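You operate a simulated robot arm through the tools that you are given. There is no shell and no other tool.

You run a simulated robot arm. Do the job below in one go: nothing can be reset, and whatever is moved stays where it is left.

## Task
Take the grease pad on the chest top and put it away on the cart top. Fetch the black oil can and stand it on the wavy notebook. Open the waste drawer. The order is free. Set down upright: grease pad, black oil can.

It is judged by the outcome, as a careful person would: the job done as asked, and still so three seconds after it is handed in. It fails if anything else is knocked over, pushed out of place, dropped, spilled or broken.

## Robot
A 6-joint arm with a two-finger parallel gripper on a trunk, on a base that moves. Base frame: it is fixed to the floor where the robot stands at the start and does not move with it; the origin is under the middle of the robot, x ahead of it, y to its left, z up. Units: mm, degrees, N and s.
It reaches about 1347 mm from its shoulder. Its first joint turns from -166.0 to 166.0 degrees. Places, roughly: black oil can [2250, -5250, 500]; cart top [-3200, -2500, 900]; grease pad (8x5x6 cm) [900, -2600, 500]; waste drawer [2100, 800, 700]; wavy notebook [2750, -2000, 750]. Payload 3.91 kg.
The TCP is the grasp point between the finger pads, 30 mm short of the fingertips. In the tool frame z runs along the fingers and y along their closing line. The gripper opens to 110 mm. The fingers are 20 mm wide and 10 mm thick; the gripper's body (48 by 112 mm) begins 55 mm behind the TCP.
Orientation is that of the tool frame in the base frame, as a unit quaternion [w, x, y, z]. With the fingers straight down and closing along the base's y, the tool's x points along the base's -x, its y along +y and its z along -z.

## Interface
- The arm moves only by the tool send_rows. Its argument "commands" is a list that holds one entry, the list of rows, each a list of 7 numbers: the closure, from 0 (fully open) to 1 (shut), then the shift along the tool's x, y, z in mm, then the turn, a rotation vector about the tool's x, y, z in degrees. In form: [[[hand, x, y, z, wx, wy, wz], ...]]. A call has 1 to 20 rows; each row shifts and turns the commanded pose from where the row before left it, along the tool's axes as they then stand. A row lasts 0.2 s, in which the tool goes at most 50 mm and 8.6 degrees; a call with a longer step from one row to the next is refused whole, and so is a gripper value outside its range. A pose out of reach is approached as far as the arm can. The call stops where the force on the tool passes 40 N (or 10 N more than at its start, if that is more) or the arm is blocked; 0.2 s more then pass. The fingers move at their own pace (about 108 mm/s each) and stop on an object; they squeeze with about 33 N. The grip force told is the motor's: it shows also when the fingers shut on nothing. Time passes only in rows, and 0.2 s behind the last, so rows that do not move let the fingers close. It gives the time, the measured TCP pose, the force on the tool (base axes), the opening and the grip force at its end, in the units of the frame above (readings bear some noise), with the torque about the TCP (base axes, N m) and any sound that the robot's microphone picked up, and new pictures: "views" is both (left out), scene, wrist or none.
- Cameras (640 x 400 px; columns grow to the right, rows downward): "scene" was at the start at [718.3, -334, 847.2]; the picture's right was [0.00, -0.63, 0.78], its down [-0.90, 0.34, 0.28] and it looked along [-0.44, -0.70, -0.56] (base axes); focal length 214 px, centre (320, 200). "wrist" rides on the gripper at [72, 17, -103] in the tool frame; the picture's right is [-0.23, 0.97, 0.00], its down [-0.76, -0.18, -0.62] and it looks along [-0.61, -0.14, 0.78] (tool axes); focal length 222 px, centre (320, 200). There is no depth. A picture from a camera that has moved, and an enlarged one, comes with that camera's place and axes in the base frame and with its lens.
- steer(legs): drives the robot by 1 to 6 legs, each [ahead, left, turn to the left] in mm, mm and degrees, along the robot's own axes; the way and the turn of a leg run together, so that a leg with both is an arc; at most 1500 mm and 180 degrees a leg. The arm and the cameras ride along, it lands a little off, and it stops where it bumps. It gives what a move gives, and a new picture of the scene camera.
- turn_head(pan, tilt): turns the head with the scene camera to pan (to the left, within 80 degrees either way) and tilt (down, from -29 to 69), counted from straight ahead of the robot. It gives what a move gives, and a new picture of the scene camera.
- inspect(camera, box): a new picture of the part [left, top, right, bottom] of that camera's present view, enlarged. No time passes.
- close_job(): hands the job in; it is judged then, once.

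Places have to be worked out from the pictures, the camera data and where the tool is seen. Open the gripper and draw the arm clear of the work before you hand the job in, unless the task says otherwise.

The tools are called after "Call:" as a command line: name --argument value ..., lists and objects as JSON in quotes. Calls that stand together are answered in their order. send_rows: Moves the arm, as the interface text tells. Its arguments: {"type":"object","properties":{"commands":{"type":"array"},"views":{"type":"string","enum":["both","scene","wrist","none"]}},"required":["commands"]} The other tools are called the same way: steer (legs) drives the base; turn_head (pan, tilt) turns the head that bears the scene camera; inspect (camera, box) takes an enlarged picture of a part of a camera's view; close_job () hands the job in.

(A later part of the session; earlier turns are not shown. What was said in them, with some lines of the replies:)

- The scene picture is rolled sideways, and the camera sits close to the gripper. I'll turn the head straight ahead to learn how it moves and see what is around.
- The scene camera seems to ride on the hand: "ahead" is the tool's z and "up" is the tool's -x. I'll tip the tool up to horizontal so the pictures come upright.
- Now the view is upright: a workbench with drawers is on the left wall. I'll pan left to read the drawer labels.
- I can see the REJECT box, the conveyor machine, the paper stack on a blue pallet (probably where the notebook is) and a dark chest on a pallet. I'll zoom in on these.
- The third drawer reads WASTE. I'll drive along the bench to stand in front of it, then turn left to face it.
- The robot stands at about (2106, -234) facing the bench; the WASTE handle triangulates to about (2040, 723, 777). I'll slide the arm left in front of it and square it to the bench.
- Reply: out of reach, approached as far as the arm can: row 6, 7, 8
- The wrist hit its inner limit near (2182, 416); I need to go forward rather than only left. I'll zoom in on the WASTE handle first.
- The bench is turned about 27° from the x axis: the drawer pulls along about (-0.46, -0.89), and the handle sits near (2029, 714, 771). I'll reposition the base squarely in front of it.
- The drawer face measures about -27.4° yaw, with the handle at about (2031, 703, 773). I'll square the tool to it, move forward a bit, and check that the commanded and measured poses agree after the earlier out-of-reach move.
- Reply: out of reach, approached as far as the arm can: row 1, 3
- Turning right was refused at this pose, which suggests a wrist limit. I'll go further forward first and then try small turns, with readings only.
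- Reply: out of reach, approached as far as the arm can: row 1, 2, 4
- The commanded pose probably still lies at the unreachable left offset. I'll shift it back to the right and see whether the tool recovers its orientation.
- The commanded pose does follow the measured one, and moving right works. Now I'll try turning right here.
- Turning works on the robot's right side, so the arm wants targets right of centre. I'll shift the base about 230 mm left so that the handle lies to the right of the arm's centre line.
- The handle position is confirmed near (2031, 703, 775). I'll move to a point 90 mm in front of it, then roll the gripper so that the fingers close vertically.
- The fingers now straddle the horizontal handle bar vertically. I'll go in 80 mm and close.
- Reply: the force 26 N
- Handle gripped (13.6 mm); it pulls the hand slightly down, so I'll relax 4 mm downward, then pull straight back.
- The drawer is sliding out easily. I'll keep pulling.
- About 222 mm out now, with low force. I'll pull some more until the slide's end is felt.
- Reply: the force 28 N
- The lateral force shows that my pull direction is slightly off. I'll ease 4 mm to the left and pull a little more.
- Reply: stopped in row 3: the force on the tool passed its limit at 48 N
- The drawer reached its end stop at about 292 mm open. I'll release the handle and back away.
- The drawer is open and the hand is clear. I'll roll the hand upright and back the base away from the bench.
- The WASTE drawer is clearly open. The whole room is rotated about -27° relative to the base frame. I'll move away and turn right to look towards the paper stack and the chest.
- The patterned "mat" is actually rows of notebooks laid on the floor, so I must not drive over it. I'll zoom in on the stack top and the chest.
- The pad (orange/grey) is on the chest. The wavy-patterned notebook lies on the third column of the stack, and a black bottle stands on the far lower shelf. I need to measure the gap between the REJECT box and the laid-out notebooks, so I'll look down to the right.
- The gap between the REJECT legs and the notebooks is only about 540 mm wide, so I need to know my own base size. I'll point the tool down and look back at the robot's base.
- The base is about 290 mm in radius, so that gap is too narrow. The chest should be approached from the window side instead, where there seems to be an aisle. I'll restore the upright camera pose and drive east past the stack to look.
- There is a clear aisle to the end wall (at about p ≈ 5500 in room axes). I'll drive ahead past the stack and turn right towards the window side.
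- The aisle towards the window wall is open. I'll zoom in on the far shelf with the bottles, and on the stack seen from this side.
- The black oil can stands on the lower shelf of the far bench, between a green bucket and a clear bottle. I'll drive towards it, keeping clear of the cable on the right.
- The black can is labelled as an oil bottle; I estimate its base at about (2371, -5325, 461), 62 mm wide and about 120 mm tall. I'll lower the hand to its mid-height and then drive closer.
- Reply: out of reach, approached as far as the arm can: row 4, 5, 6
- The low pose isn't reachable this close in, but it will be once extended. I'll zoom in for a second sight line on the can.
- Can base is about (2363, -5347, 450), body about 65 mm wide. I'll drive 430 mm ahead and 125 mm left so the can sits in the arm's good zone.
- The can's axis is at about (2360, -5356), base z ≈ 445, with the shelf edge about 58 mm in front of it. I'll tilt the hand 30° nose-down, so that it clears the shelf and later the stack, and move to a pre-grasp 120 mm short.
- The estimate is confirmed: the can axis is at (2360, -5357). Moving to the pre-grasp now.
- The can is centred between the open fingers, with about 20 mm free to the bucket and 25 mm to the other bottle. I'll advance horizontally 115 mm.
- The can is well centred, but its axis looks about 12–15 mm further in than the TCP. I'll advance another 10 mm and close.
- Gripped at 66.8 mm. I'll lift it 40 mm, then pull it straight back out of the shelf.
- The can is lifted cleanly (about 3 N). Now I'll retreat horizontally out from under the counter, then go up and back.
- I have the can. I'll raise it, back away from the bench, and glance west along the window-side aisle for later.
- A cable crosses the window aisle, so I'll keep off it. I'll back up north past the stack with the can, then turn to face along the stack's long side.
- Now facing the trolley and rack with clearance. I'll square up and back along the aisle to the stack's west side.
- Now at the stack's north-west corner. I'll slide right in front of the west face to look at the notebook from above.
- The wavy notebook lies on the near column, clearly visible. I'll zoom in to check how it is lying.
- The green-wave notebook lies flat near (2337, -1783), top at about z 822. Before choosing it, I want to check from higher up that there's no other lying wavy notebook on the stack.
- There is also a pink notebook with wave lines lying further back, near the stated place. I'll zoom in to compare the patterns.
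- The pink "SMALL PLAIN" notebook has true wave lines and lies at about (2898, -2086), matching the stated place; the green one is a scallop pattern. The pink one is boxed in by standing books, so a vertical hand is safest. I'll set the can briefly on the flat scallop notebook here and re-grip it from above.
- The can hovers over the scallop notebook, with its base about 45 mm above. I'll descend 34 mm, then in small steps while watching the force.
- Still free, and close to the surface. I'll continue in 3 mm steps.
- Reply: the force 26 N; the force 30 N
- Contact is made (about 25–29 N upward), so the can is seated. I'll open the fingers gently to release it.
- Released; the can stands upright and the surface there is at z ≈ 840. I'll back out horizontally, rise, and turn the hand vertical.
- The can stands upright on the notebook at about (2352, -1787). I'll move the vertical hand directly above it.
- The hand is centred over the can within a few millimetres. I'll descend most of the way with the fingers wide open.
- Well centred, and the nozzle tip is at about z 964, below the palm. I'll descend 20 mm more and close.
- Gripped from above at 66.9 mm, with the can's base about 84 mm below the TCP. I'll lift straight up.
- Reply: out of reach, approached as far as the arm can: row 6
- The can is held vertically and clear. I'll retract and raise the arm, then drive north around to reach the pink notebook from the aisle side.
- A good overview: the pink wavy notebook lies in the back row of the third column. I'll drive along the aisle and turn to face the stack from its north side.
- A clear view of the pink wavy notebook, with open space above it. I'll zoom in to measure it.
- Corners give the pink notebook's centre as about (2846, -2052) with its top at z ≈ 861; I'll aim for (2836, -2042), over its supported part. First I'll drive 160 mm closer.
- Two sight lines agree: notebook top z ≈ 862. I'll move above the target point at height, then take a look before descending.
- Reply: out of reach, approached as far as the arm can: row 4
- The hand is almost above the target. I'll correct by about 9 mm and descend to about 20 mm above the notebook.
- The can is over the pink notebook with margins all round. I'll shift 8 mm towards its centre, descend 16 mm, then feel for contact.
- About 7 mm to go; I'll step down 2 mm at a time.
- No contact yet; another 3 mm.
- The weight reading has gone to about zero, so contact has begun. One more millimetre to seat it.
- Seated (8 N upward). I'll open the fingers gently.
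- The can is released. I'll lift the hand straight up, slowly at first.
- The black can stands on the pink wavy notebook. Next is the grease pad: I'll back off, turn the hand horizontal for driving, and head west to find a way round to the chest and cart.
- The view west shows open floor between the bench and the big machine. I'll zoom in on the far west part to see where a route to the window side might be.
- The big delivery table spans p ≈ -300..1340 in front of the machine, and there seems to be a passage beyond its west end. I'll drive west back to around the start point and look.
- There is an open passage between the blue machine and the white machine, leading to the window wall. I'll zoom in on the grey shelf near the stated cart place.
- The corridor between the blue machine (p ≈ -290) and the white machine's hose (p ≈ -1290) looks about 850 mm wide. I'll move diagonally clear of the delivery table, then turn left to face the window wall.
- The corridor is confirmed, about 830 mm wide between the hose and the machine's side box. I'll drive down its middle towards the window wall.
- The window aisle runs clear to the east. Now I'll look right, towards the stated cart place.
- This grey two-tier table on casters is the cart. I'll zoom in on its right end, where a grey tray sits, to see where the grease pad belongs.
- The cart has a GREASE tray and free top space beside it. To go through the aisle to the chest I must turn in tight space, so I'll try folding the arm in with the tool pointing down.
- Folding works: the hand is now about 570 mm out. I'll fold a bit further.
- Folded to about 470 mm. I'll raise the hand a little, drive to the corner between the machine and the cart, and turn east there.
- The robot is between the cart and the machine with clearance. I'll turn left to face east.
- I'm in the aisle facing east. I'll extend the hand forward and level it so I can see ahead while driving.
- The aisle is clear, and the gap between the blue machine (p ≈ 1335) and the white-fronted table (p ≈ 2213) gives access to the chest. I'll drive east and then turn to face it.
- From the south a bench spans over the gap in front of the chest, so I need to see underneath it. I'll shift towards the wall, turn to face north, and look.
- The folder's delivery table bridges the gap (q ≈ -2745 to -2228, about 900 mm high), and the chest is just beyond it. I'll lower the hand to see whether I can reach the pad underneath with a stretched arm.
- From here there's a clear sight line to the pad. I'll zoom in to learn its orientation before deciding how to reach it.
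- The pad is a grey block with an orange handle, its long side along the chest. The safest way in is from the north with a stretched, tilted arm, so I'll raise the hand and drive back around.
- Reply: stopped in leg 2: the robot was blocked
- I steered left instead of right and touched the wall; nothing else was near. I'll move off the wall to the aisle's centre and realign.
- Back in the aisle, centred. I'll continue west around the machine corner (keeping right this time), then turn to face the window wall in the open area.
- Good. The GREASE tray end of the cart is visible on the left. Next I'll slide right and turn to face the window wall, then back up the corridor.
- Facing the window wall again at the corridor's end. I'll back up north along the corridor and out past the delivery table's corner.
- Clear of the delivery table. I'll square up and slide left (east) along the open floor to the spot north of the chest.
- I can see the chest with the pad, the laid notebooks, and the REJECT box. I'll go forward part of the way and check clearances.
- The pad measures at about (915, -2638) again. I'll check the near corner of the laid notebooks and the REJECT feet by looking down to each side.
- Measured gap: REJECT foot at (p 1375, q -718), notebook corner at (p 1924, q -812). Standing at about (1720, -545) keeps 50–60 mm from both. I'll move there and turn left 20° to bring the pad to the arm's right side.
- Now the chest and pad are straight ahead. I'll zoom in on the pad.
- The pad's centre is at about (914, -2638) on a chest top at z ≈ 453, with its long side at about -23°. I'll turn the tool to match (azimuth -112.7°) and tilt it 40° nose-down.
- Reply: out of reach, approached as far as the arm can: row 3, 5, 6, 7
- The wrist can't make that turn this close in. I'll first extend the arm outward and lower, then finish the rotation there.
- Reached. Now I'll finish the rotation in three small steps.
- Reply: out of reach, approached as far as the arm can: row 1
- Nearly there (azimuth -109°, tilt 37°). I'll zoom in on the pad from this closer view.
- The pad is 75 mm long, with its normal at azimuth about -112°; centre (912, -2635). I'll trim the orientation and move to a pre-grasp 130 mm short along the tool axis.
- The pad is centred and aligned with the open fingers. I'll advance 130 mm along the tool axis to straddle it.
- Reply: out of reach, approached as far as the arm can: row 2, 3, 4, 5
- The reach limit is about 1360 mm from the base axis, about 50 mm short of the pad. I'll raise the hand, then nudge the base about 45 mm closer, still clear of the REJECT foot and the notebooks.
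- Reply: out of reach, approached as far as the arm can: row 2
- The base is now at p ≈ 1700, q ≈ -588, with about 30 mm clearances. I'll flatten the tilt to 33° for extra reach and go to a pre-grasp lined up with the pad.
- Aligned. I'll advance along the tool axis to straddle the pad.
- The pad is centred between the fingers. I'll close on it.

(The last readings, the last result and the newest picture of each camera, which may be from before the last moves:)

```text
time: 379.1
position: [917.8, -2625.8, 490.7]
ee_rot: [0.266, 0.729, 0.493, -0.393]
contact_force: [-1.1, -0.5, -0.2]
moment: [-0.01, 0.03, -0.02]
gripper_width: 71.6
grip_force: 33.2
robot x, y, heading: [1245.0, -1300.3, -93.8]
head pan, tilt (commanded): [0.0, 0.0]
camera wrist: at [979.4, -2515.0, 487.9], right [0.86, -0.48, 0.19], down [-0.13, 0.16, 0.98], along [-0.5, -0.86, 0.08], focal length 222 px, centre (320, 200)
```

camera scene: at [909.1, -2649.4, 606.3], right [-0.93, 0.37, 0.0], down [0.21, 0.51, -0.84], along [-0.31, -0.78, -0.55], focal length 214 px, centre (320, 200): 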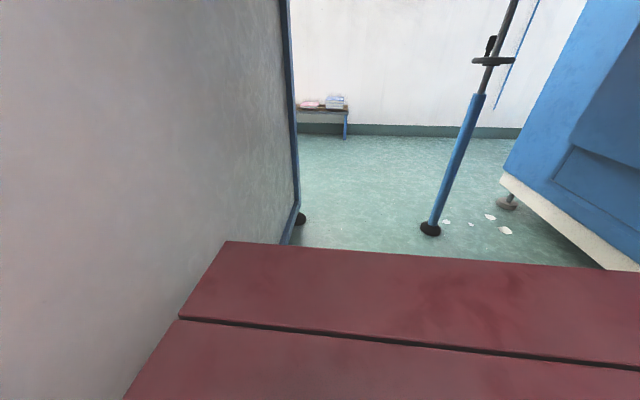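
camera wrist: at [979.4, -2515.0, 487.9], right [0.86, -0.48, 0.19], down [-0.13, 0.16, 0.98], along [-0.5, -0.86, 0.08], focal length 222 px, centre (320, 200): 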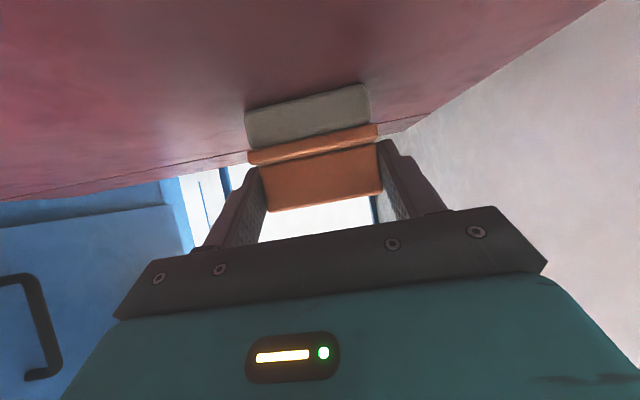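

Gripped at 71.6 mm on the handle ends. I'll lift it 30 mm gently.

Call:
send_rows --commands '[[[1, -8.4, 0, -5.5, 0, 0, 0], [1, -8.4, 0, -5.5, 0, 0, 0], [1, -8.4, 0, -5.5, 0, 0, 0], [1, 0, 0, 0, 0, 0, 0]]]' --views "wrist"

```text
time: 380.1
position: [917.6, -2625.6, 519.3]
ee_rot: [0.265, 0.729, 0.493, -0.393]
contact_force: [-0.5, 0.2, -1.4]
moment: [0.02, 0.01, -0.02]
gripper_width: 71.6
grip_force: 33.0
robot x, y, heading: [1242.7, -1300.9, -94.0]
head pan, tilt (commanded): [0.0, 0.0]
camera wrist: at [979.0, -2513.6, 516.8], right [0.86, -0.48, 0.19], down [-0.13, 0.16, 0.98], along [-0.5, -0.86, 0.08], focal length 222 px, centre (320, 200)
```

wrist: 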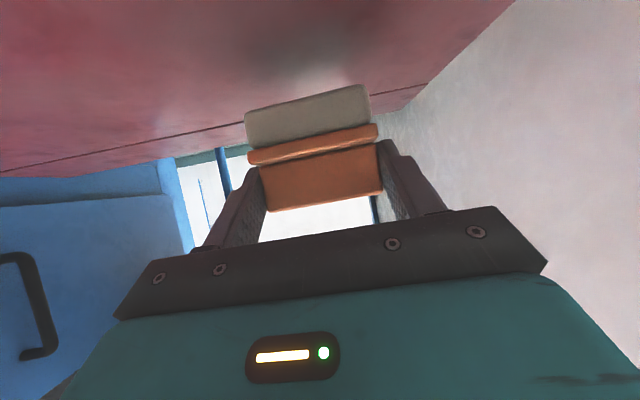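

The pad is lifted and upright. I'll retract up and back from the chest.

Call:
send_rows --commands '[[[1, -14.7, -3.6, -40.2, 0, 0, 0], [1, -14.7, -3.6, -40.2, 0, 0, 0], [1, -14.7, -3.6, -40.2, 0, 0, 0], [1, -14.7, -3.6, -40.2, 0, 0, 0], [1, -14.7, -3.6, -40.2, 0, 0, 0], [1, -14.7, -3.6, -40.2, 0, 0, 0], [1, -14.7, -3.6, -40.2, 0, 0, 0], [1, -14.7, -3.6, -40.2, 0, 0, 0], [1, -14.7, -3.6, -40.2, 0, 0, 0], [1, -14.7, -3.6, -40.2, 0, 0, 0], [1, -14.7, -3.6, -40.2, 0, 0, 0], [1, 0, 0, 0, -5.02, 0, -3.29], [1, 0, 0, 0, -5.02, 0, -3.29], [1, 0, 0, 0, -5.02, 0, -3.29]]]' --views "scene"

```text
time: 383.1
position: [986.6, -2350.0, 898.3]
ee_rot: [0.324, 0.643, 0.601, -0.346]
contact_force: [0.7, -0.2, -0.8]
moment: [0.03, 0.0, 0.04]
gripper_width: 71.8
grip_force: 33.4
robot x, y, heading: [1243.0, -1301.0, -93.7]
head pan, tilt (commanded): [0.0, 0.0]
camera scene: at [986.3, -2374.7, 1013.6], right [-1.0, 0.07, 0.0], down [0.04, 0.55, -0.84], along [-0.06, -0.83, -0.55], focal length 214 px, centre (320, 200)
```

scene: 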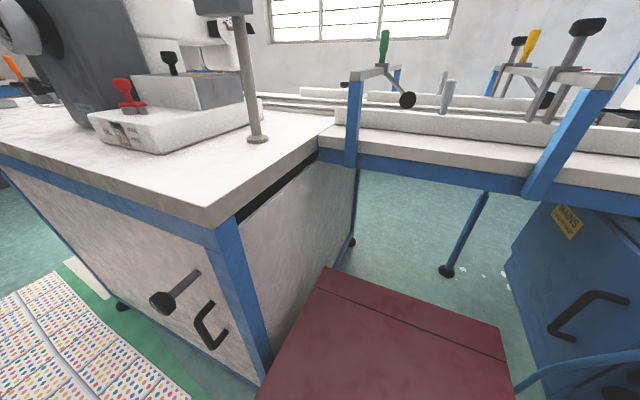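

I'll pull the hand in towards the robot and up for driving.

Call:
send_rows --commands '[[[1, -0.24, -1.4, -43.6, 0, 0, 0], [1, -0.24, -1.4, -43.6, 0, 0, 0], [1, -0.24, -1.4, -43.6, 0, 0, 0], [1, -0.24, -1.4, -43.6, 0, 0, 0], [1, -0.24, -1.4, -43.6, 0, 0, 0], [1, -0.24, -1.4, -43.6, 0, 0, 0], [1, -0.24, -1.4, -43.6, 0, 0, 0], [1, -0.24, -1.4, -43.6, 0, 0, 0], [1, -0.24, -1.4, -43.6, 0, 0, 0], [1, -0.24, -1.4, -43.6, 0, 0, 0]]]' --views "none"

Call:
turn_head --pan 0 --tilt -10

```text
time: 385.3
position: [995.0, -1990.1, 1138.9]
ee_rot: [0.325, 0.643, 0.601, -0.346]
contact_force: [0.2, -0.8, -2.0]
moment: [0.01, -0.03, 0.03]
gripper_width: 71.4
grip_force: 32.8
robot x, y, heading: [1241.3, -1299.7, -94.1]
head pan, tilt (commanded): [0.0, 0.0]
```

```text
time: 386.1
position: [995.7, -1988.9, 1139.7]
ee_rot: [0.324, 0.643, 0.601, -0.346]
contact_force: [0.7, -0.4, -1.3]
moment: [0.03, -0.02, -0.01]
gripper_width: 71.6
grip_force: 32.9
robot x, y, heading: [1242.6, -1297.4, -93.7]
head pan, tilt (commanded): [0.0, -10.0]
camera scene: at [994.6, -2018.2, 1270.2], right [-1.0, 0.07, 0.0], down [0.03, 0.4, -0.92], along [-0.06, -0.92, -0.4], focal length 214 px, centre (320, 200)
```

scene: 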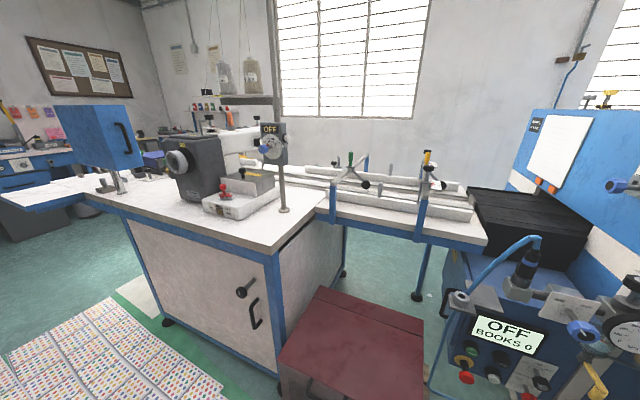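

Pad secured and clear. I'll back the base out of the gap and turn right to face room-south again.

Call:
steer --legs '[[-60, 40, 0], [0, 0, -23], [-750, 0, 0]]'

```text
time: 391.9
position: [1127.7, -1116.5, 1139.4]
ee_rot: [0.247, 0.752, 0.458, -0.405]
contact_force: [0.6, -0.4, -1.2]
moment: [0.0, -0.03, -0.03]
gripper_width: 71.8
grip_force: 33.0
robot x, y, heading: [1624.8, -580.9, -117.1]
head pan, tilt (commanded): [0.0, -10.0]
camera scene: at [1115.2, -1142.5, 1270.4], right [-0.89, 0.46, 0.0], down [0.18, 0.35, -0.92], along [-0.42, -0.82, -0.4], focal length 214 px, centre (320, 200)
```

scene: 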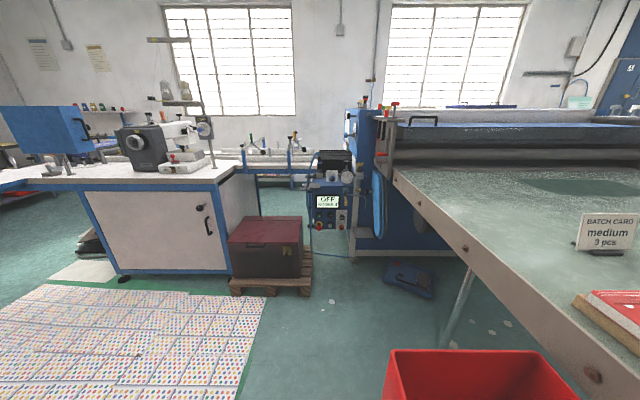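

Backed out. Now I'll slide right (west) along the open floor.

Call:
steer --legs '[[-20, -925, 0], [0, -925, 0]]'

```text
time: 401.2
position: [-505.2, -212.1, 1139.0]
ee_rot: [0.244, 0.755, 0.452, -0.407]
contact_force: [-0.2, 0.0, -0.3]
moment: [0.01, 0.0, 0.01]
gripper_width: 71.5
grip_force: 33.1
robot x, y, heading: [2.8, 311.7, -118.0]
head pan, tilt (commanded): [0.0, -10.0]
camera scene: at [-518.1, -237.5, 1270.4], right [-0.88, 0.47, 0.0], down [0.19, 0.35, -0.92], along [-0.43, -0.81, -0.4], focal length 214 px, centre (320, 200)
```

scene: 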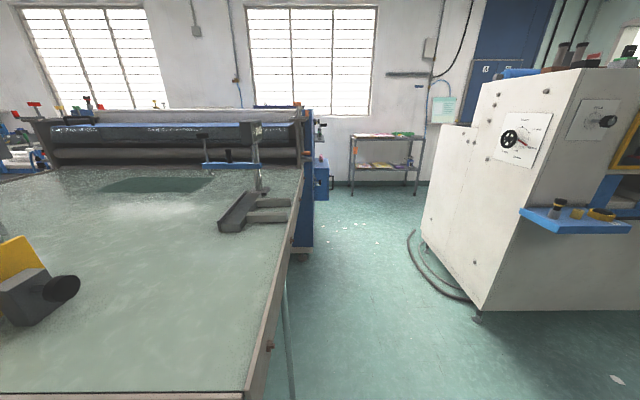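

Next I'll go diagonally past the delivery table's corner and down the corridor towards the cart.

Call:
steer --legs '[[732, -468, 0], [743, -215, 0], [1300, 10, 0]]'

```text
time: 415.4
position: [-2308.1, -2331.7, 1138.8]
ee_rot: [0.253, 0.745, 0.467, -0.402]
contact_force: [0.3, -0.1, -1.6]
moment: [-0.02, -0.02, -0.01]
gripper_width: 71.4
grip_force: 32.8
robot x, y, heading: [-1821.6, -1787.1, -115.7]
head pan, tilt (commanded): [0.0, -10.0]
camera scene: at [-2318.5, -2358.1, 1270.4], right [-0.9, 0.44, 0.0], down [0.17, 0.36, -0.92], along [-0.4, -0.83, -0.4], focal length 214 px, centre (320, 200)
```

scene: 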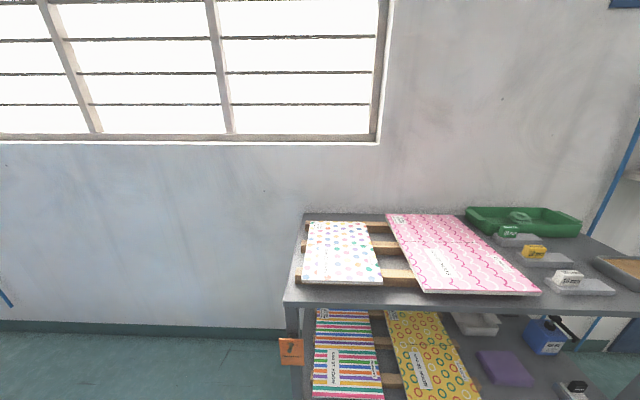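

The cart is ahead to the right. I'll move in front of its GREASE end, keeping clear of the hose by the white machine.

Call:
steer --legs '[[300, -150, 0], [40, -420, -1.5]]'

Call:
turn_head --pan 0 --tilt 5

```text
time: 419.8
position: [-2973.9, -2381.1, 1139.8]
ee_rot: [0.247, 0.753, 0.456, -0.406]
contact_force: [0.2, -0.7, 0.2]
moment: [0.02, -0.01, 0.03]
gripper_width: 71.6
grip_force: 33.0
robot x, y, heading: [-2471.4, -1846.9, -117.4]
head pan, tilt (commanded): [0.0, -10.0]
camera scene: at [-2986.5, -2406.2, 1270.5], right [-0.89, 0.46, 0.0], down [0.18, 0.35, -0.92], along [-0.42, -0.81, -0.4], focal length 214 px, centre (320, 200)
```

scene: 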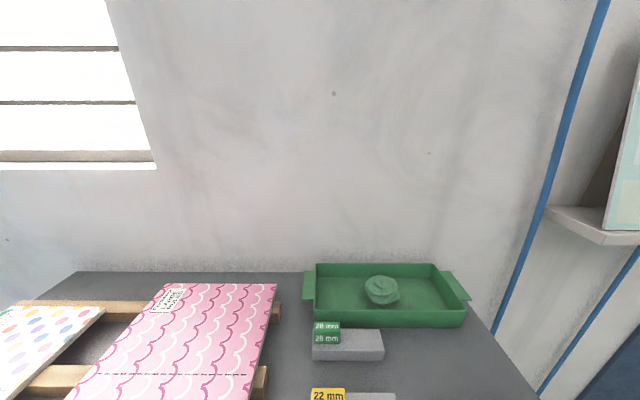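

```text
time: 420.6
position: [-2974.7, -2381.5, 1141.0]
ee_rot: [0.246, 0.753, 0.456, -0.405]
contact_force: [0.8, 0.6, -1.8]
moment: [0.0, -0.01, 0.01]
gripper_width: 71.3
grip_force: 32.9
robot x, y, heading: [-2472.0, -1849.9, -117.5]
head pan, tilt (commanded): [0.0, 5.0]
camera scene: at [-2983.5, -2400.5, 1247.0], right [-0.89, 0.46, 0.0], down [0.29, 0.55, -0.78], along [-0.36, -0.7, -0.62], focal length 214 px, centre (320, 200)
```

scene: 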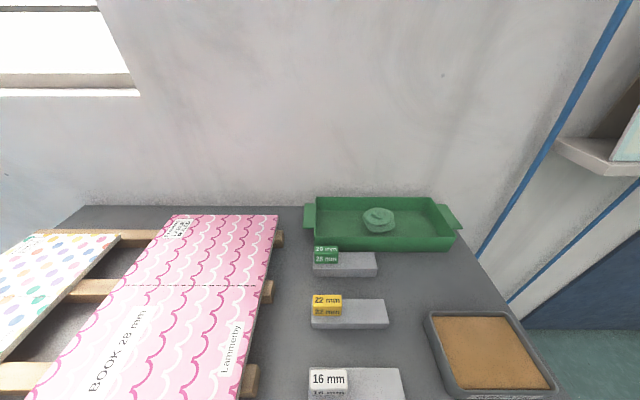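

The free spot on the cart top is behind the GREASE tray (about 190 × 140 mm), but approaching from here would put my wrist over the tray. I'll go round to the cart's west end and come in from there.

Call:
steer --legs '[[-100, -560, 0], [0, -550, 0]]'

Call:
turn_head --pan 0 --tilt -10

```text
time: 426.6
position: [-3909.0, -1755.6, 1139.6]
ee_rot: [0.243, 0.756, 0.45, -0.409]
contact_force: [0.3, 0.3, -1.7]
moment: [0.01, -0.08, 0.02]
gripper_width: 71.6
grip_force: 33.2
robot x, y, heading: [-3397.8, -1227.7, -118.4]
head pan, tilt (commanded): [0.0, 5.0]
camera scene: at [-3919.0, -1774.7, 1247.0], right [-0.88, 0.47, 0.0], down [0.29, 0.55, -0.78], along [-0.37, -0.69, -0.62], focal length 214 px, centre (320, 200)
```

scene: 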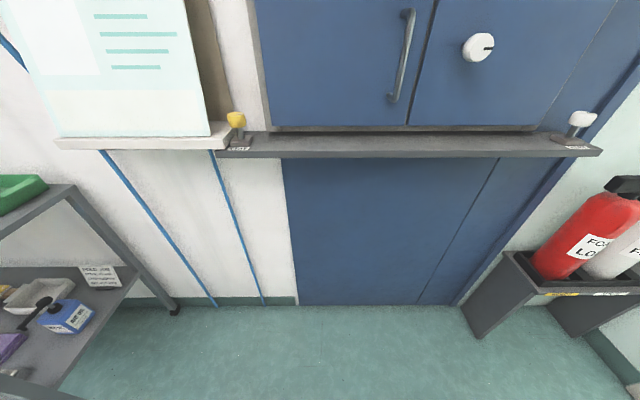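

```text
time: 427.4
position: [-3908.8, -1754.9, 1139.0]
ee_rot: [0.244, 0.755, 0.452, -0.407]
contact_force: [-0.4, -0.2, -1.3]
moment: [-0.01, -0.02, 0.0]
gripper_width: 71.5
grip_force: 33.1
robot x, y, heading: [-3398.4, -1232.9, -118.5]
head pan, tilt (commanded): [0.0, -10.0]
camera scene: at [-3922.1, -1780.4, 1270.4], right [-0.88, 0.47, 0.0], down [0.19, 0.35, -0.92], along [-0.43, -0.81, -0.4], focal length 214 px, centre (320, 200)
```

scene: 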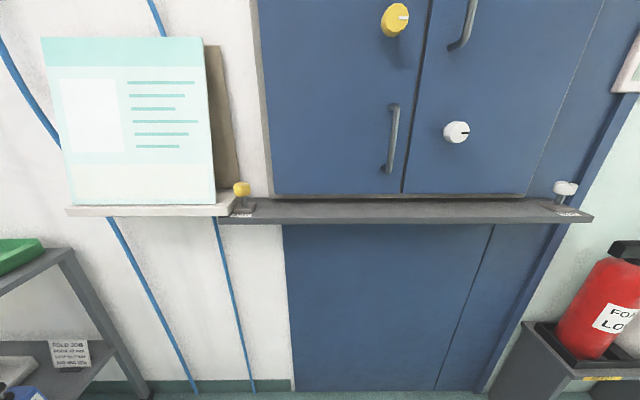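

I'm west of the cart now. I'll turn left to face east, then slide towards the wall so the hand comes over the cart's free spot.

Call:
steer --legs '[[0, 0, 91]]'

```text
time: 431.6
position: [-2866.1, -1732.4, 1139.6]
ee_rot: [0.461, 0.208, 0.856, -0.111]
contact_force: [0.0, -0.2, -0.9]
moment: [0.03, 0.0, 0.02]
gripper_width: 71.4
grip_force: 32.9
robot x, y, heading: [-3394.7, -1234.1, -27.5]
head pan, tilt (commanded): [0.0, -10.0]
camera scene: at [-2836.3, -1743.5, 1270.5], right [-0.46, -0.89, 0.0], down [-0.35, 0.18, -0.92], along [0.82, -0.42, -0.4], focal length 214 px, centre (320, 200)
```

scene: 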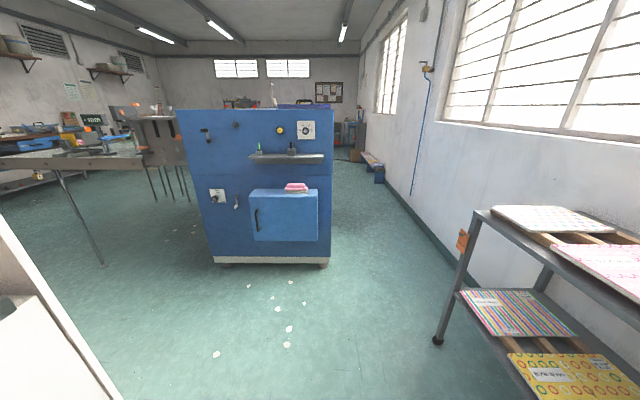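

Facing east, with the hand at the right distance. I'll slide right 500 mm and look before the rest.

Call:
steer --legs '[[0, -500, 0]]'

Call:
turn_head --pan -25 --tilt 10

```text
time: 434.6
position: [-3102.5, -2181.1, 1139.6]
ee_rot: [0.46, 0.212, 0.855, -0.114]
contact_force: [-0.2, 0.0, -0.6]
moment: [-0.01, 0.07, 0.01]
gripper_width: 71.5
grip_force: 32.9
robot x, y, heading: [-3630.2, -1673.3, -27.8]
head pan, tilt (commanded): [0.0, -10.0]
camera scene: at [-3074.4, -2193.5, 1270.5], right [-0.47, -0.88, 0.0], down [-0.35, 0.19, -0.92], along [0.81, -0.43, -0.4], focal length 214 px, centre (320, 200)
```

scene: 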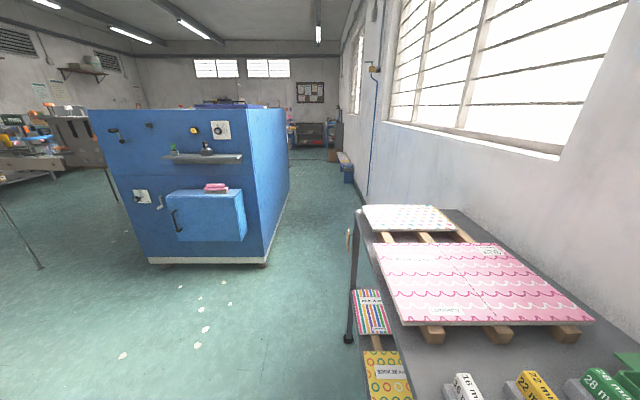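

```text
time: 435.5
position: [-3104.4, -2180.8, 1139.5]
ee_rot: [0.46, 0.212, 0.854, -0.114]
contact_force: [-0.3, 0.8, -0.8]
moment: [0.0, 0.0, -0.01]
gripper_width: 71.6
grip_force: 32.7
robot x, y, heading: [-3632.2, -1672.9, -27.8]
head pan, tilt (commanded): [-25.0, 10.0]
camera scene: at [-3107.9, -2220.1, 1244.4], right [-0.74, -0.64, 0.23], down [-0.56, 0.38, -0.74], along [0.38, -0.67, -0.64], focal length 214 px, centre (320, 200)
```

scene: 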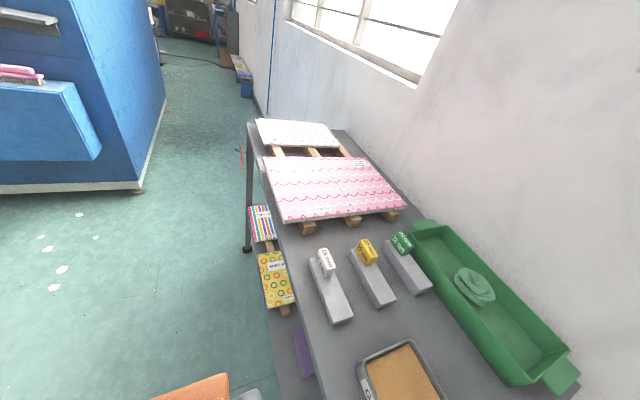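

The free spot is confirmed: about p -1850..-1665 and q -3815..-3651 between the GREASE tray and the green tray. I'll slide the last 330 mm.

Call:
steer --legs '[[0, -335, 0]]'

Call:
turn_head --pan 0 --tilt 25

```text
time: 437.6
position: [-3265.7, -2479.7, 1139.6]
ee_rot: [0.46, 0.218, 0.853, -0.117]
contact_force: [0.8, 1.2, -0.9]
moment: [0.01, 0.03, -0.02]
gripper_width: 71.4
grip_force: 32.9
robot x, y, heading: [-3787.2, -1965.3, -28.5]
head pan, tilt (commanded): [-25.0, 10.0]
camera scene: at [-3271.1, -2518.8, 1244.4], right [-0.74, -0.63, 0.23], down [-0.56, 0.39, -0.74], along [0.37, -0.68, -0.64], focal length 214 px, centre (320, 200)
```

scene: 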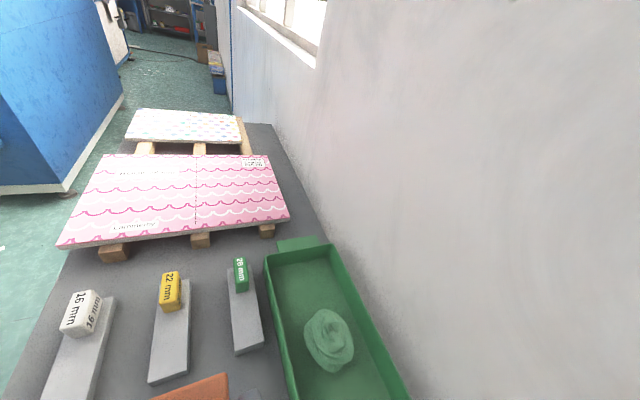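

```text
time: 438.5
position: [-3266.8, -2479.5, 1140.0]
ee_rot: [0.46, 0.218, 0.853, -0.118]
contact_force: [0.3, 1.0, -0.8]
moment: [-0.01, -0.02, -0.02]
gripper_width: 71.6
grip_force: 33.0
robot x, y, heading: [-3787.2, -1965.5, -28.2]
head pan, tilt (commanded): [0.0, 25.0]
camera scene: at [-3258.3, -2481.0, 1219.8], right [-0.48, -0.88, 0.0], down [-0.75, 0.41, -0.53], along [0.46, -0.25, -0.85], focal length 214 px, centre (320, 200)
```

scene: 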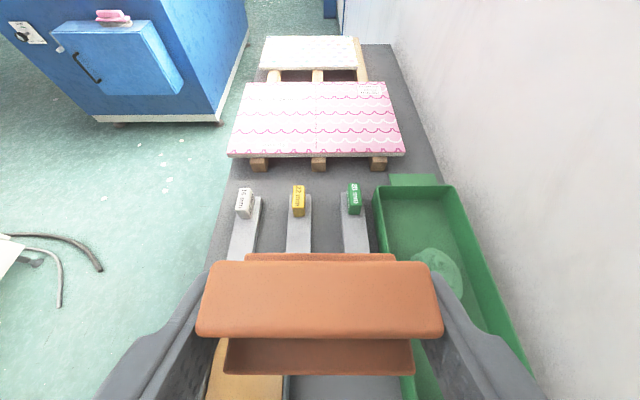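

The pad hangs right above the gap between the GREASE tray (left) and the green tray (right); the gap's centre is about 25 mm to my right. I'll shift and descend 200 mm.

Call:
send_rows --commands '[[[1, 0, -25, 0, 0, 0, 0], [1, 33.4, 0, 22, 0, 0, 0], [1, 33.4, 0, 22, 0, 0, 0], [1, 33.4, 0, 22, 0, 0, 0], [1, 25, 0, 16.5, 0, 0, 0]]]' --views "both"

```text
time: 439.7
position: [-3277.0, -2504.2, 990.0]
ee_rot: [0.46, 0.216, 0.853, -0.117]
contact_force: [0.2, 0.1, -0.4]
moment: [0.02, 0.05, 0.02]
gripper_width: 71.8
grip_force: 33.0
robot x, y, heading: [-3789.2, -1966.7, -28.5]
head pan, tilt (commanded): [0.0, 25.0]
camera scene: at [-3269.4, -2504.8, 1070.1], right [-0.48, -0.88, 0.0], down [-0.75, 0.41, -0.53], along [0.46, -0.25, -0.85], focal length 214 px, centre (320, 200)
camera wrist: at [-3380.6, -2428.0, 987.2], right [0.57, 0.8, 0.19], down [-0.17, -0.11, 0.98], along [0.8, -0.6, 0.08], focal length 222 px, centre (320, 200)
```

scene: 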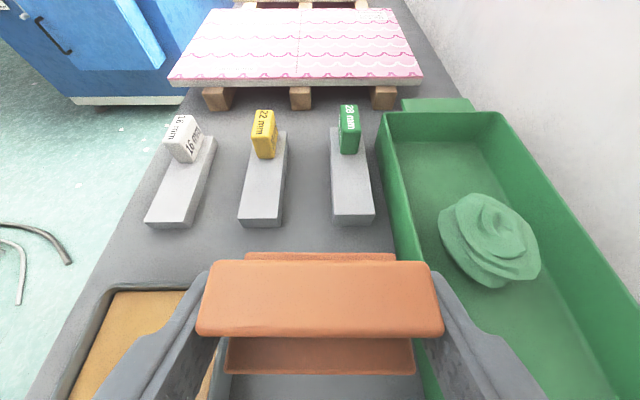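
wrist: 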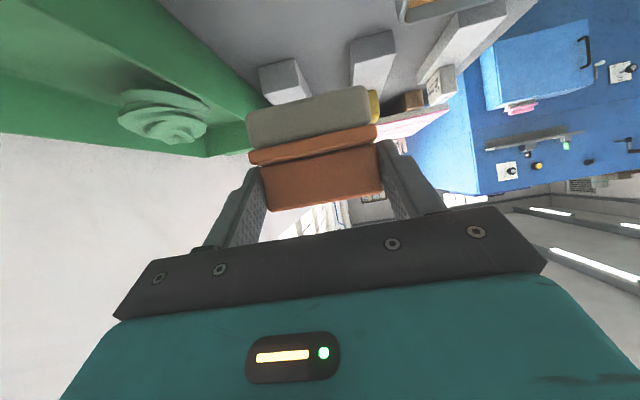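

The measured gap is about 147 mm, centred slightly left of the pad. I'll shift 13 mm left and descend 66 mm.

Call:
send_rows --commands '[[[1, 0, 13, 0, 0, 0, 0], [1, 18.4, 0, 12.1, 0, 0, 0], [1, 18.4, 0, 12.1, 0, 0, 0], [1, 18.4, 0, 12.1, 0, 0, 0], [1, 0, 0, 0, 0, 0, 0]]]' --views "both"

```text
time: 440.9
position: [-3270.1, -2490.1, 921.8]
ee_rot: [0.46, 0.217, 0.853, -0.116]
contact_force: [0.7, -0.2, -1.3]
moment: [0.02, -0.02, -0.01]
gripper_width: 71.3
grip_force: 33.3
robot x, y, heading: [-3787.2, -1969.6, -28.5]
head pan, tilt (commanded): [0.0, 25.0]
camera scene: at [-3262.1, -2492.4, 1002.5], right [-0.48, -0.88, 0.0], down [-0.75, 0.41, -0.52], along [0.46, -0.25, -0.85], focal length 214 px, centre (320, 200)
camera wrist: at [-3373.3, -2415.5, 919.7], right [0.57, 0.8, 0.19], down [-0.17, -0.11, 0.98], along [0.8, -0.6, 0.08], focal length 222 px, centre (320, 200)
```

scene: 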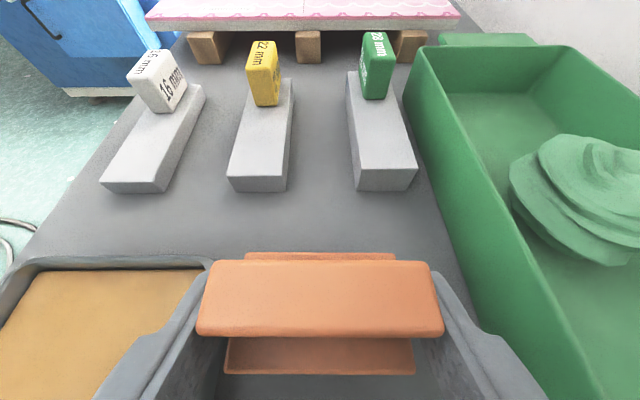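
wrist: 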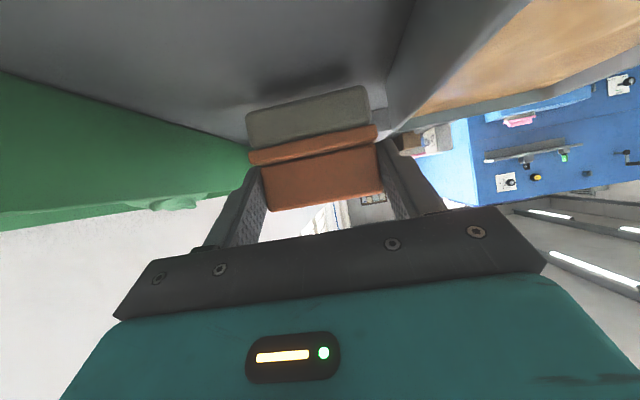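

The left finger is close to the GREASE tray's rim, so I'll shift 8 mm right, then descend in small steps.

Call:
send_rows --commands '[[[1, 0, -8, 0, 0, 0, 0], [1, 3.3, 0, 2.2, 0, 0, 0], [1, 3.3, 0, 2.2, 0, 0, 0]]]' --views "both"

```text
time: 441.7
position: [-3275.6, -2496.7, 915.6]
ee_rot: [0.461, 0.217, 0.853, -0.116]
contact_force: [-0.2, 0.3, -1.6]
moment: [0.03, 0.02, -0.04]
gripper_width: 71.7
grip_force: 33.0
robot x, y, heading: [-3787.8, -1968.9, -28.3]
head pan, tilt (commanded): [0.0, 25.0]
camera scene: at [-3266.7, -2498.8, 995.5], right [-0.48, -0.88, 0.0], down [-0.75, 0.41, -0.53], along [0.46, -0.25, -0.85], focal length 214 px, centre (320, 200)
camera wrist: at [-3377.8, -2422.0, 912.6], right [0.57, 0.8, 0.19], down [-0.17, -0.11, 0.98], along [0.8, -0.6, 0.08], focal length 222 px, centre (320, 200)
```

scene: 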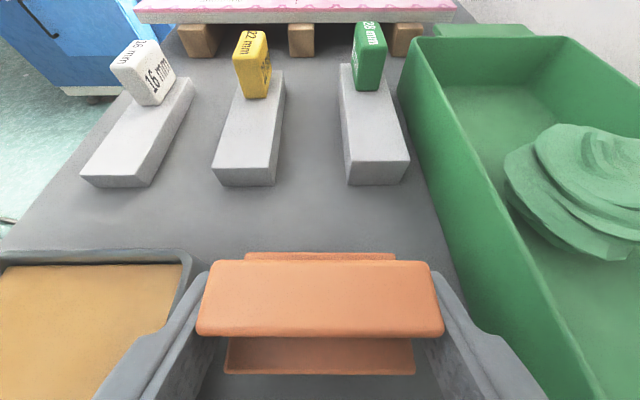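
wrist: 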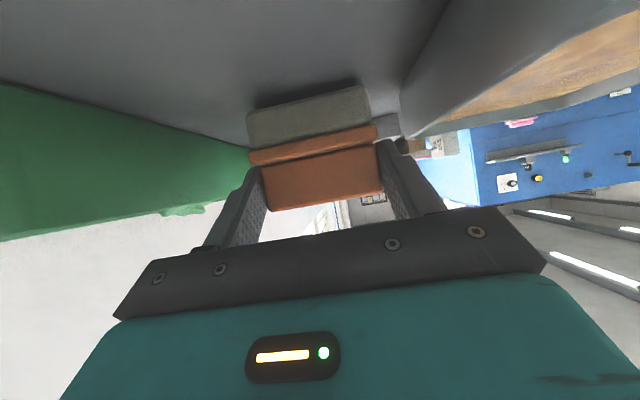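

Well centred in the gap now. I'll step down further, feeling for contact.

Call:
send_rows --commands '[[[1, 1.7, 0, 1.1, 0, 0, 0], [1, 1.7, 0, 1.1, 0, 0, 0]]]' --views "none"

```text
time: 442.3
position: [-3275.3, -2497.6, 910.7]
ee_rot: [0.461, 0.217, 0.853, -0.117]
contact_force: [-0.6, 0.0, -1.1]
moment: [0.05, 0.0, 0.02]
gripper_width: 71.6
grip_force: 32.9
robot x, y, heading: [-3787.9, -1966.1, -28.4]
head pan, tilt (commanded): [0.0, 25.0]
```

No contact yet; another 3 mm.

Call:
send_rows --commands '[[[1, 1.25, 0, 0.83, 0, 0, 0], [1, 1.25, 0, 0.83, 0, 0, 0]]]' --views "none"

```text
time: 442.9
position: [-3276.1, -2497.9, 909.4]
ee_rot: [0.461, 0.217, 0.852, -0.117]
contact_force: [5.9, -5.5, 17.2]
moment: [-0.57, -0.2, 0.12]
gripper_width: 71.5
grip_force: 33.2
robot x, y, heading: [-3793.1, -1965.9, -28.4]
head pan, tilt (commanded): [0.0, 25.0]
```

Contact at the expected height (17 N). I'll ease up 1 mm and open the fingers just a little.

Call:
send_rows --commands '[[[1, -0.84, 0, -0.55, 0, 0, 0], [0.33, 0, 0, 0, 0, 0, 0], [0.27, 0, 0, 0, 0, 0, 0], [0.24, 0, 0, 0, 0, 0, 0]]]' --views "both"

```text
time: 443.9
position: [-3276.1, -2498.2, 908.6]
ee_rot: [0.46, 0.217, 0.853, -0.116]
contact_force: [0.0, -0.7, -0.3]
moment: [-0.02, 0.01, -0.01]
gripper_width: 83.5
grip_force: 0.1
robot x, y, heading: [-3790.7, -1963.6, -28.5]
head pan, tilt (commanded): [0.0, 25.0]
camera scene: at [-3267.7, -2497.8, 989.1], right [-0.48, -0.88, 0.0], down [-0.75, 0.41, -0.52], along [0.46, -0.25, -0.85], focal length 214 px, centre (320, 200)
camera wrist: at [-3378.9, -2421.0, 906.3], right [0.57, 0.8, 0.19], down [-0.17, -0.11, 0.98], along [0.8, -0.6, 0.08], focal length 222 px, centre (320, 200)
```

scene: 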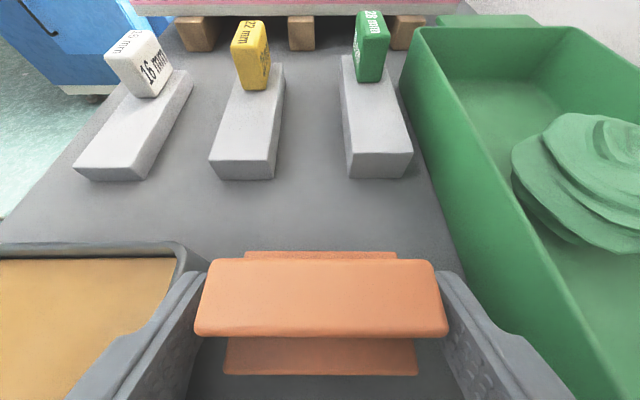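
wrist: 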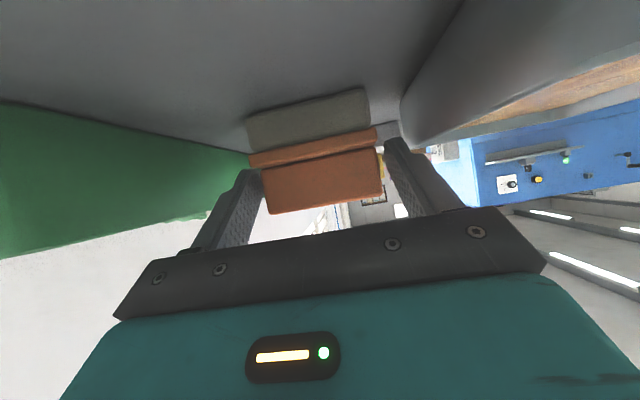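

Released: forces are zero and the pad stands between the trays. I'll back the hand out along its own axis, slowly at first.

Call:
send_rows --commands '[[[0.24, 0, 0, -12, 0, 0, 0], [0.24, 0, 0, -20, 0, 0, 0], [0.24, 0, 0, -30, 0, 0, 0], [0.24, 0, 0, -40, 0, 0, 0], [0.2, 0, 0, -40, 0, 0, 0], [0.1, -20, 0, -30, 0, 0, 0]]]' --views "both"

```text
time: 445.3
position: [-3393.4, -2431.8, 1022.8]
ee_rot: [0.46, 0.218, 0.853, -0.116]
contact_force: [0.0, 0.3, -0.4]
moment: [0.03, 0.02, 0.02]
gripper_width: 98.8
grip_force: 0.0
robot x, y, heading: [-3786.5, -1968.7, -28.5]
head pan, tilt (commanded): [0.0, 25.0]
camera scene: at [-3386.1, -2433.7, 1102.0], right [-0.48, -0.88, 0.0], down [-0.75, 0.41, -0.52], along [0.46, -0.25, -0.85], focal length 214 px, centre (320, 200)
camera wrist: at [-3497.3, -2356.7, 1019.3], right [0.58, 0.8, 0.19], down [-0.17, -0.11, 0.98], along [0.8, -0.6, 0.08], focal length 222 px, centre (320, 200)
```

scene: 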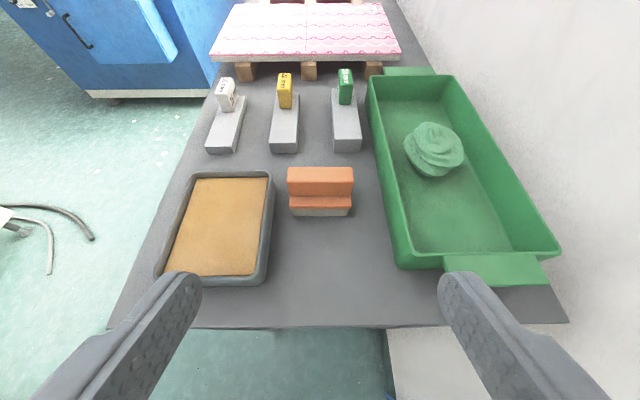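
wrist: 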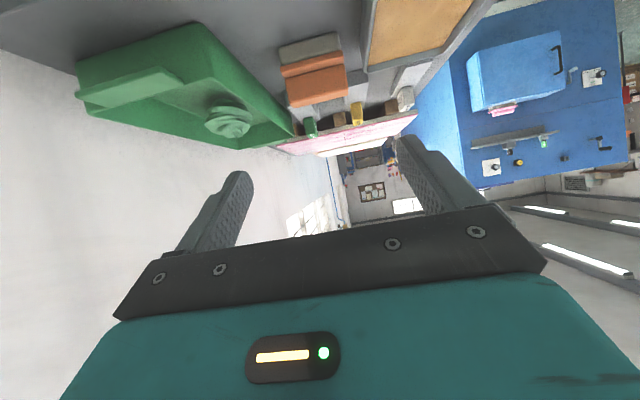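

The pad stands upright on the cart top and everything around it is undisturbed. I'll raise the hand, open it fully, and move the robot away from the cart.

Call:
send_rows --commands '[[[0, -33.4, 0, -22, 0, 0, 0], [0, -33.4, 0, -22, 0, 0, 0], [0, -33.4, 0, -22, 0, 0, 0], [0, 0, 0, 0, 0, 0, 0]]]' --views "none"

Call:
steer --legs '[[-100, 450, 0]]'

Call:
turn_head --pan -30 --tilt 0

```text
time: 446.3
position: [-3394.1, -2429.7, 1141.3]
ee_rot: [0.46, 0.217, 0.853, -0.116]
contact_force: [-0.6, -0.4, 0.2]
moment: [-0.03, 0.01, 0.02]
gripper_width: 110.0
grip_force: 0.2
robot x, y, heading: [-3792.6, -1964.7, -28.6]
head pan, tilt (commanded): [0.0, 25.0]
```

```text
time: 449.2
position: [-3266.9, -1980.9, 1140.5]
ee_rot: [0.459, 0.225, 0.851, -0.121]
contact_force: [0.5, -0.3, -0.8]
moment: [0.01, -0.01, 0.02]
gripper_width: 109.9
grip_force: 0.1
robot x, y, heading: [-3652.4, -1504.0, -29.9]
head pan, tilt (commanded): [0.0, 25.0]
camera scene: at [-3258.7, -1983.1, 1221.1], right [-0.49, -0.87, 0.0], down [-0.74, 0.42, -0.53], along [0.46, -0.26, -0.85], focal length 214 px, centre (320, 200)
```

scene: 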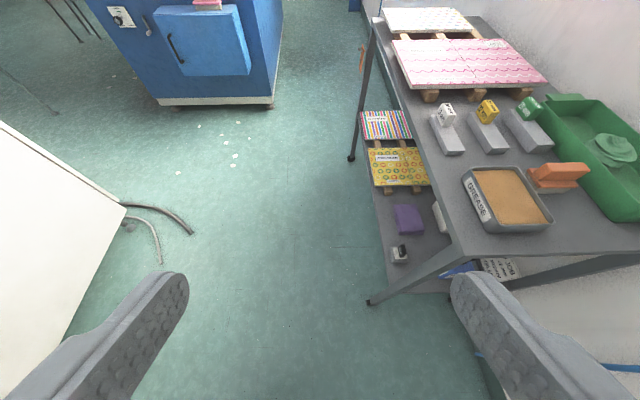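

```text
time: 450.1
position: [-3266.2, -1981.9, 1141.1]
ee_rot: [0.459, 0.226, 0.851, -0.122]
contact_force: [0.0, 0.0, -0.2]
moment: [0.04, 0.01, -0.01]
gripper_width: 110.0
grip_force: 0.0
robot x, y, heading: [-3653.2, -1510.7, -29.5]
head pan, tilt (commanded): [-30.0, 0.0]
camera scene: at [-3271.9, -2027.3, 1262.6], right [-0.79, -0.55, 0.27], down [-0.48, 0.27, -0.84], along [0.38, -0.79, -0.48], focal length 214 px, centre (320, 200)
```

scene: 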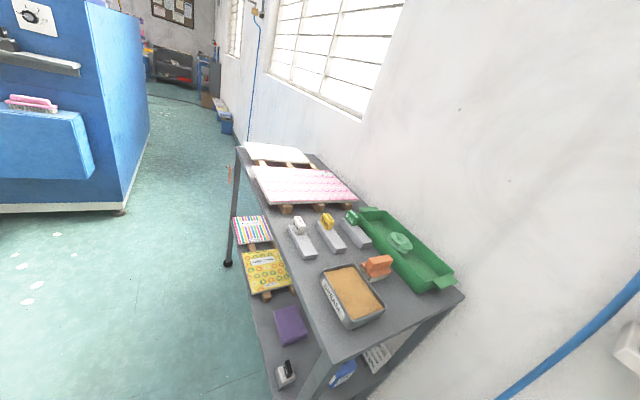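

The grease pad is on the cart top, the black oil can stands on the pink wavy notebook, and the WASTE drawer is open. The gripper is empty and the arm is clear, so I'll hand the job in.

Call:
close_job

```text
The job is handed in.
```

I finished all three tasks and handed the job in:

- **Waste drawer:** it is open to its end stop, about 290 mm.
- **Black oil can:** it stands upright on the pink notebook with wave lines, which lies in the back row of the paper stack. I first set the can down briefly on the green scallop-patterned notebook to re-grip it from above. That notebook looked in place afterwards.
- **Grease pad:** it stands upright on the cart top, on the bare surface between the GREASE tray and the green tray.

While driving in the window aisle I steered the wrong way once and the base bumped the wall. Nothing else was near and I saw no damage.

I checked the pad last, just before handing in. I did not go back for a final look at the can or the drawer. I last saw the can standing right after I placed it, and the drawer open as I left it.
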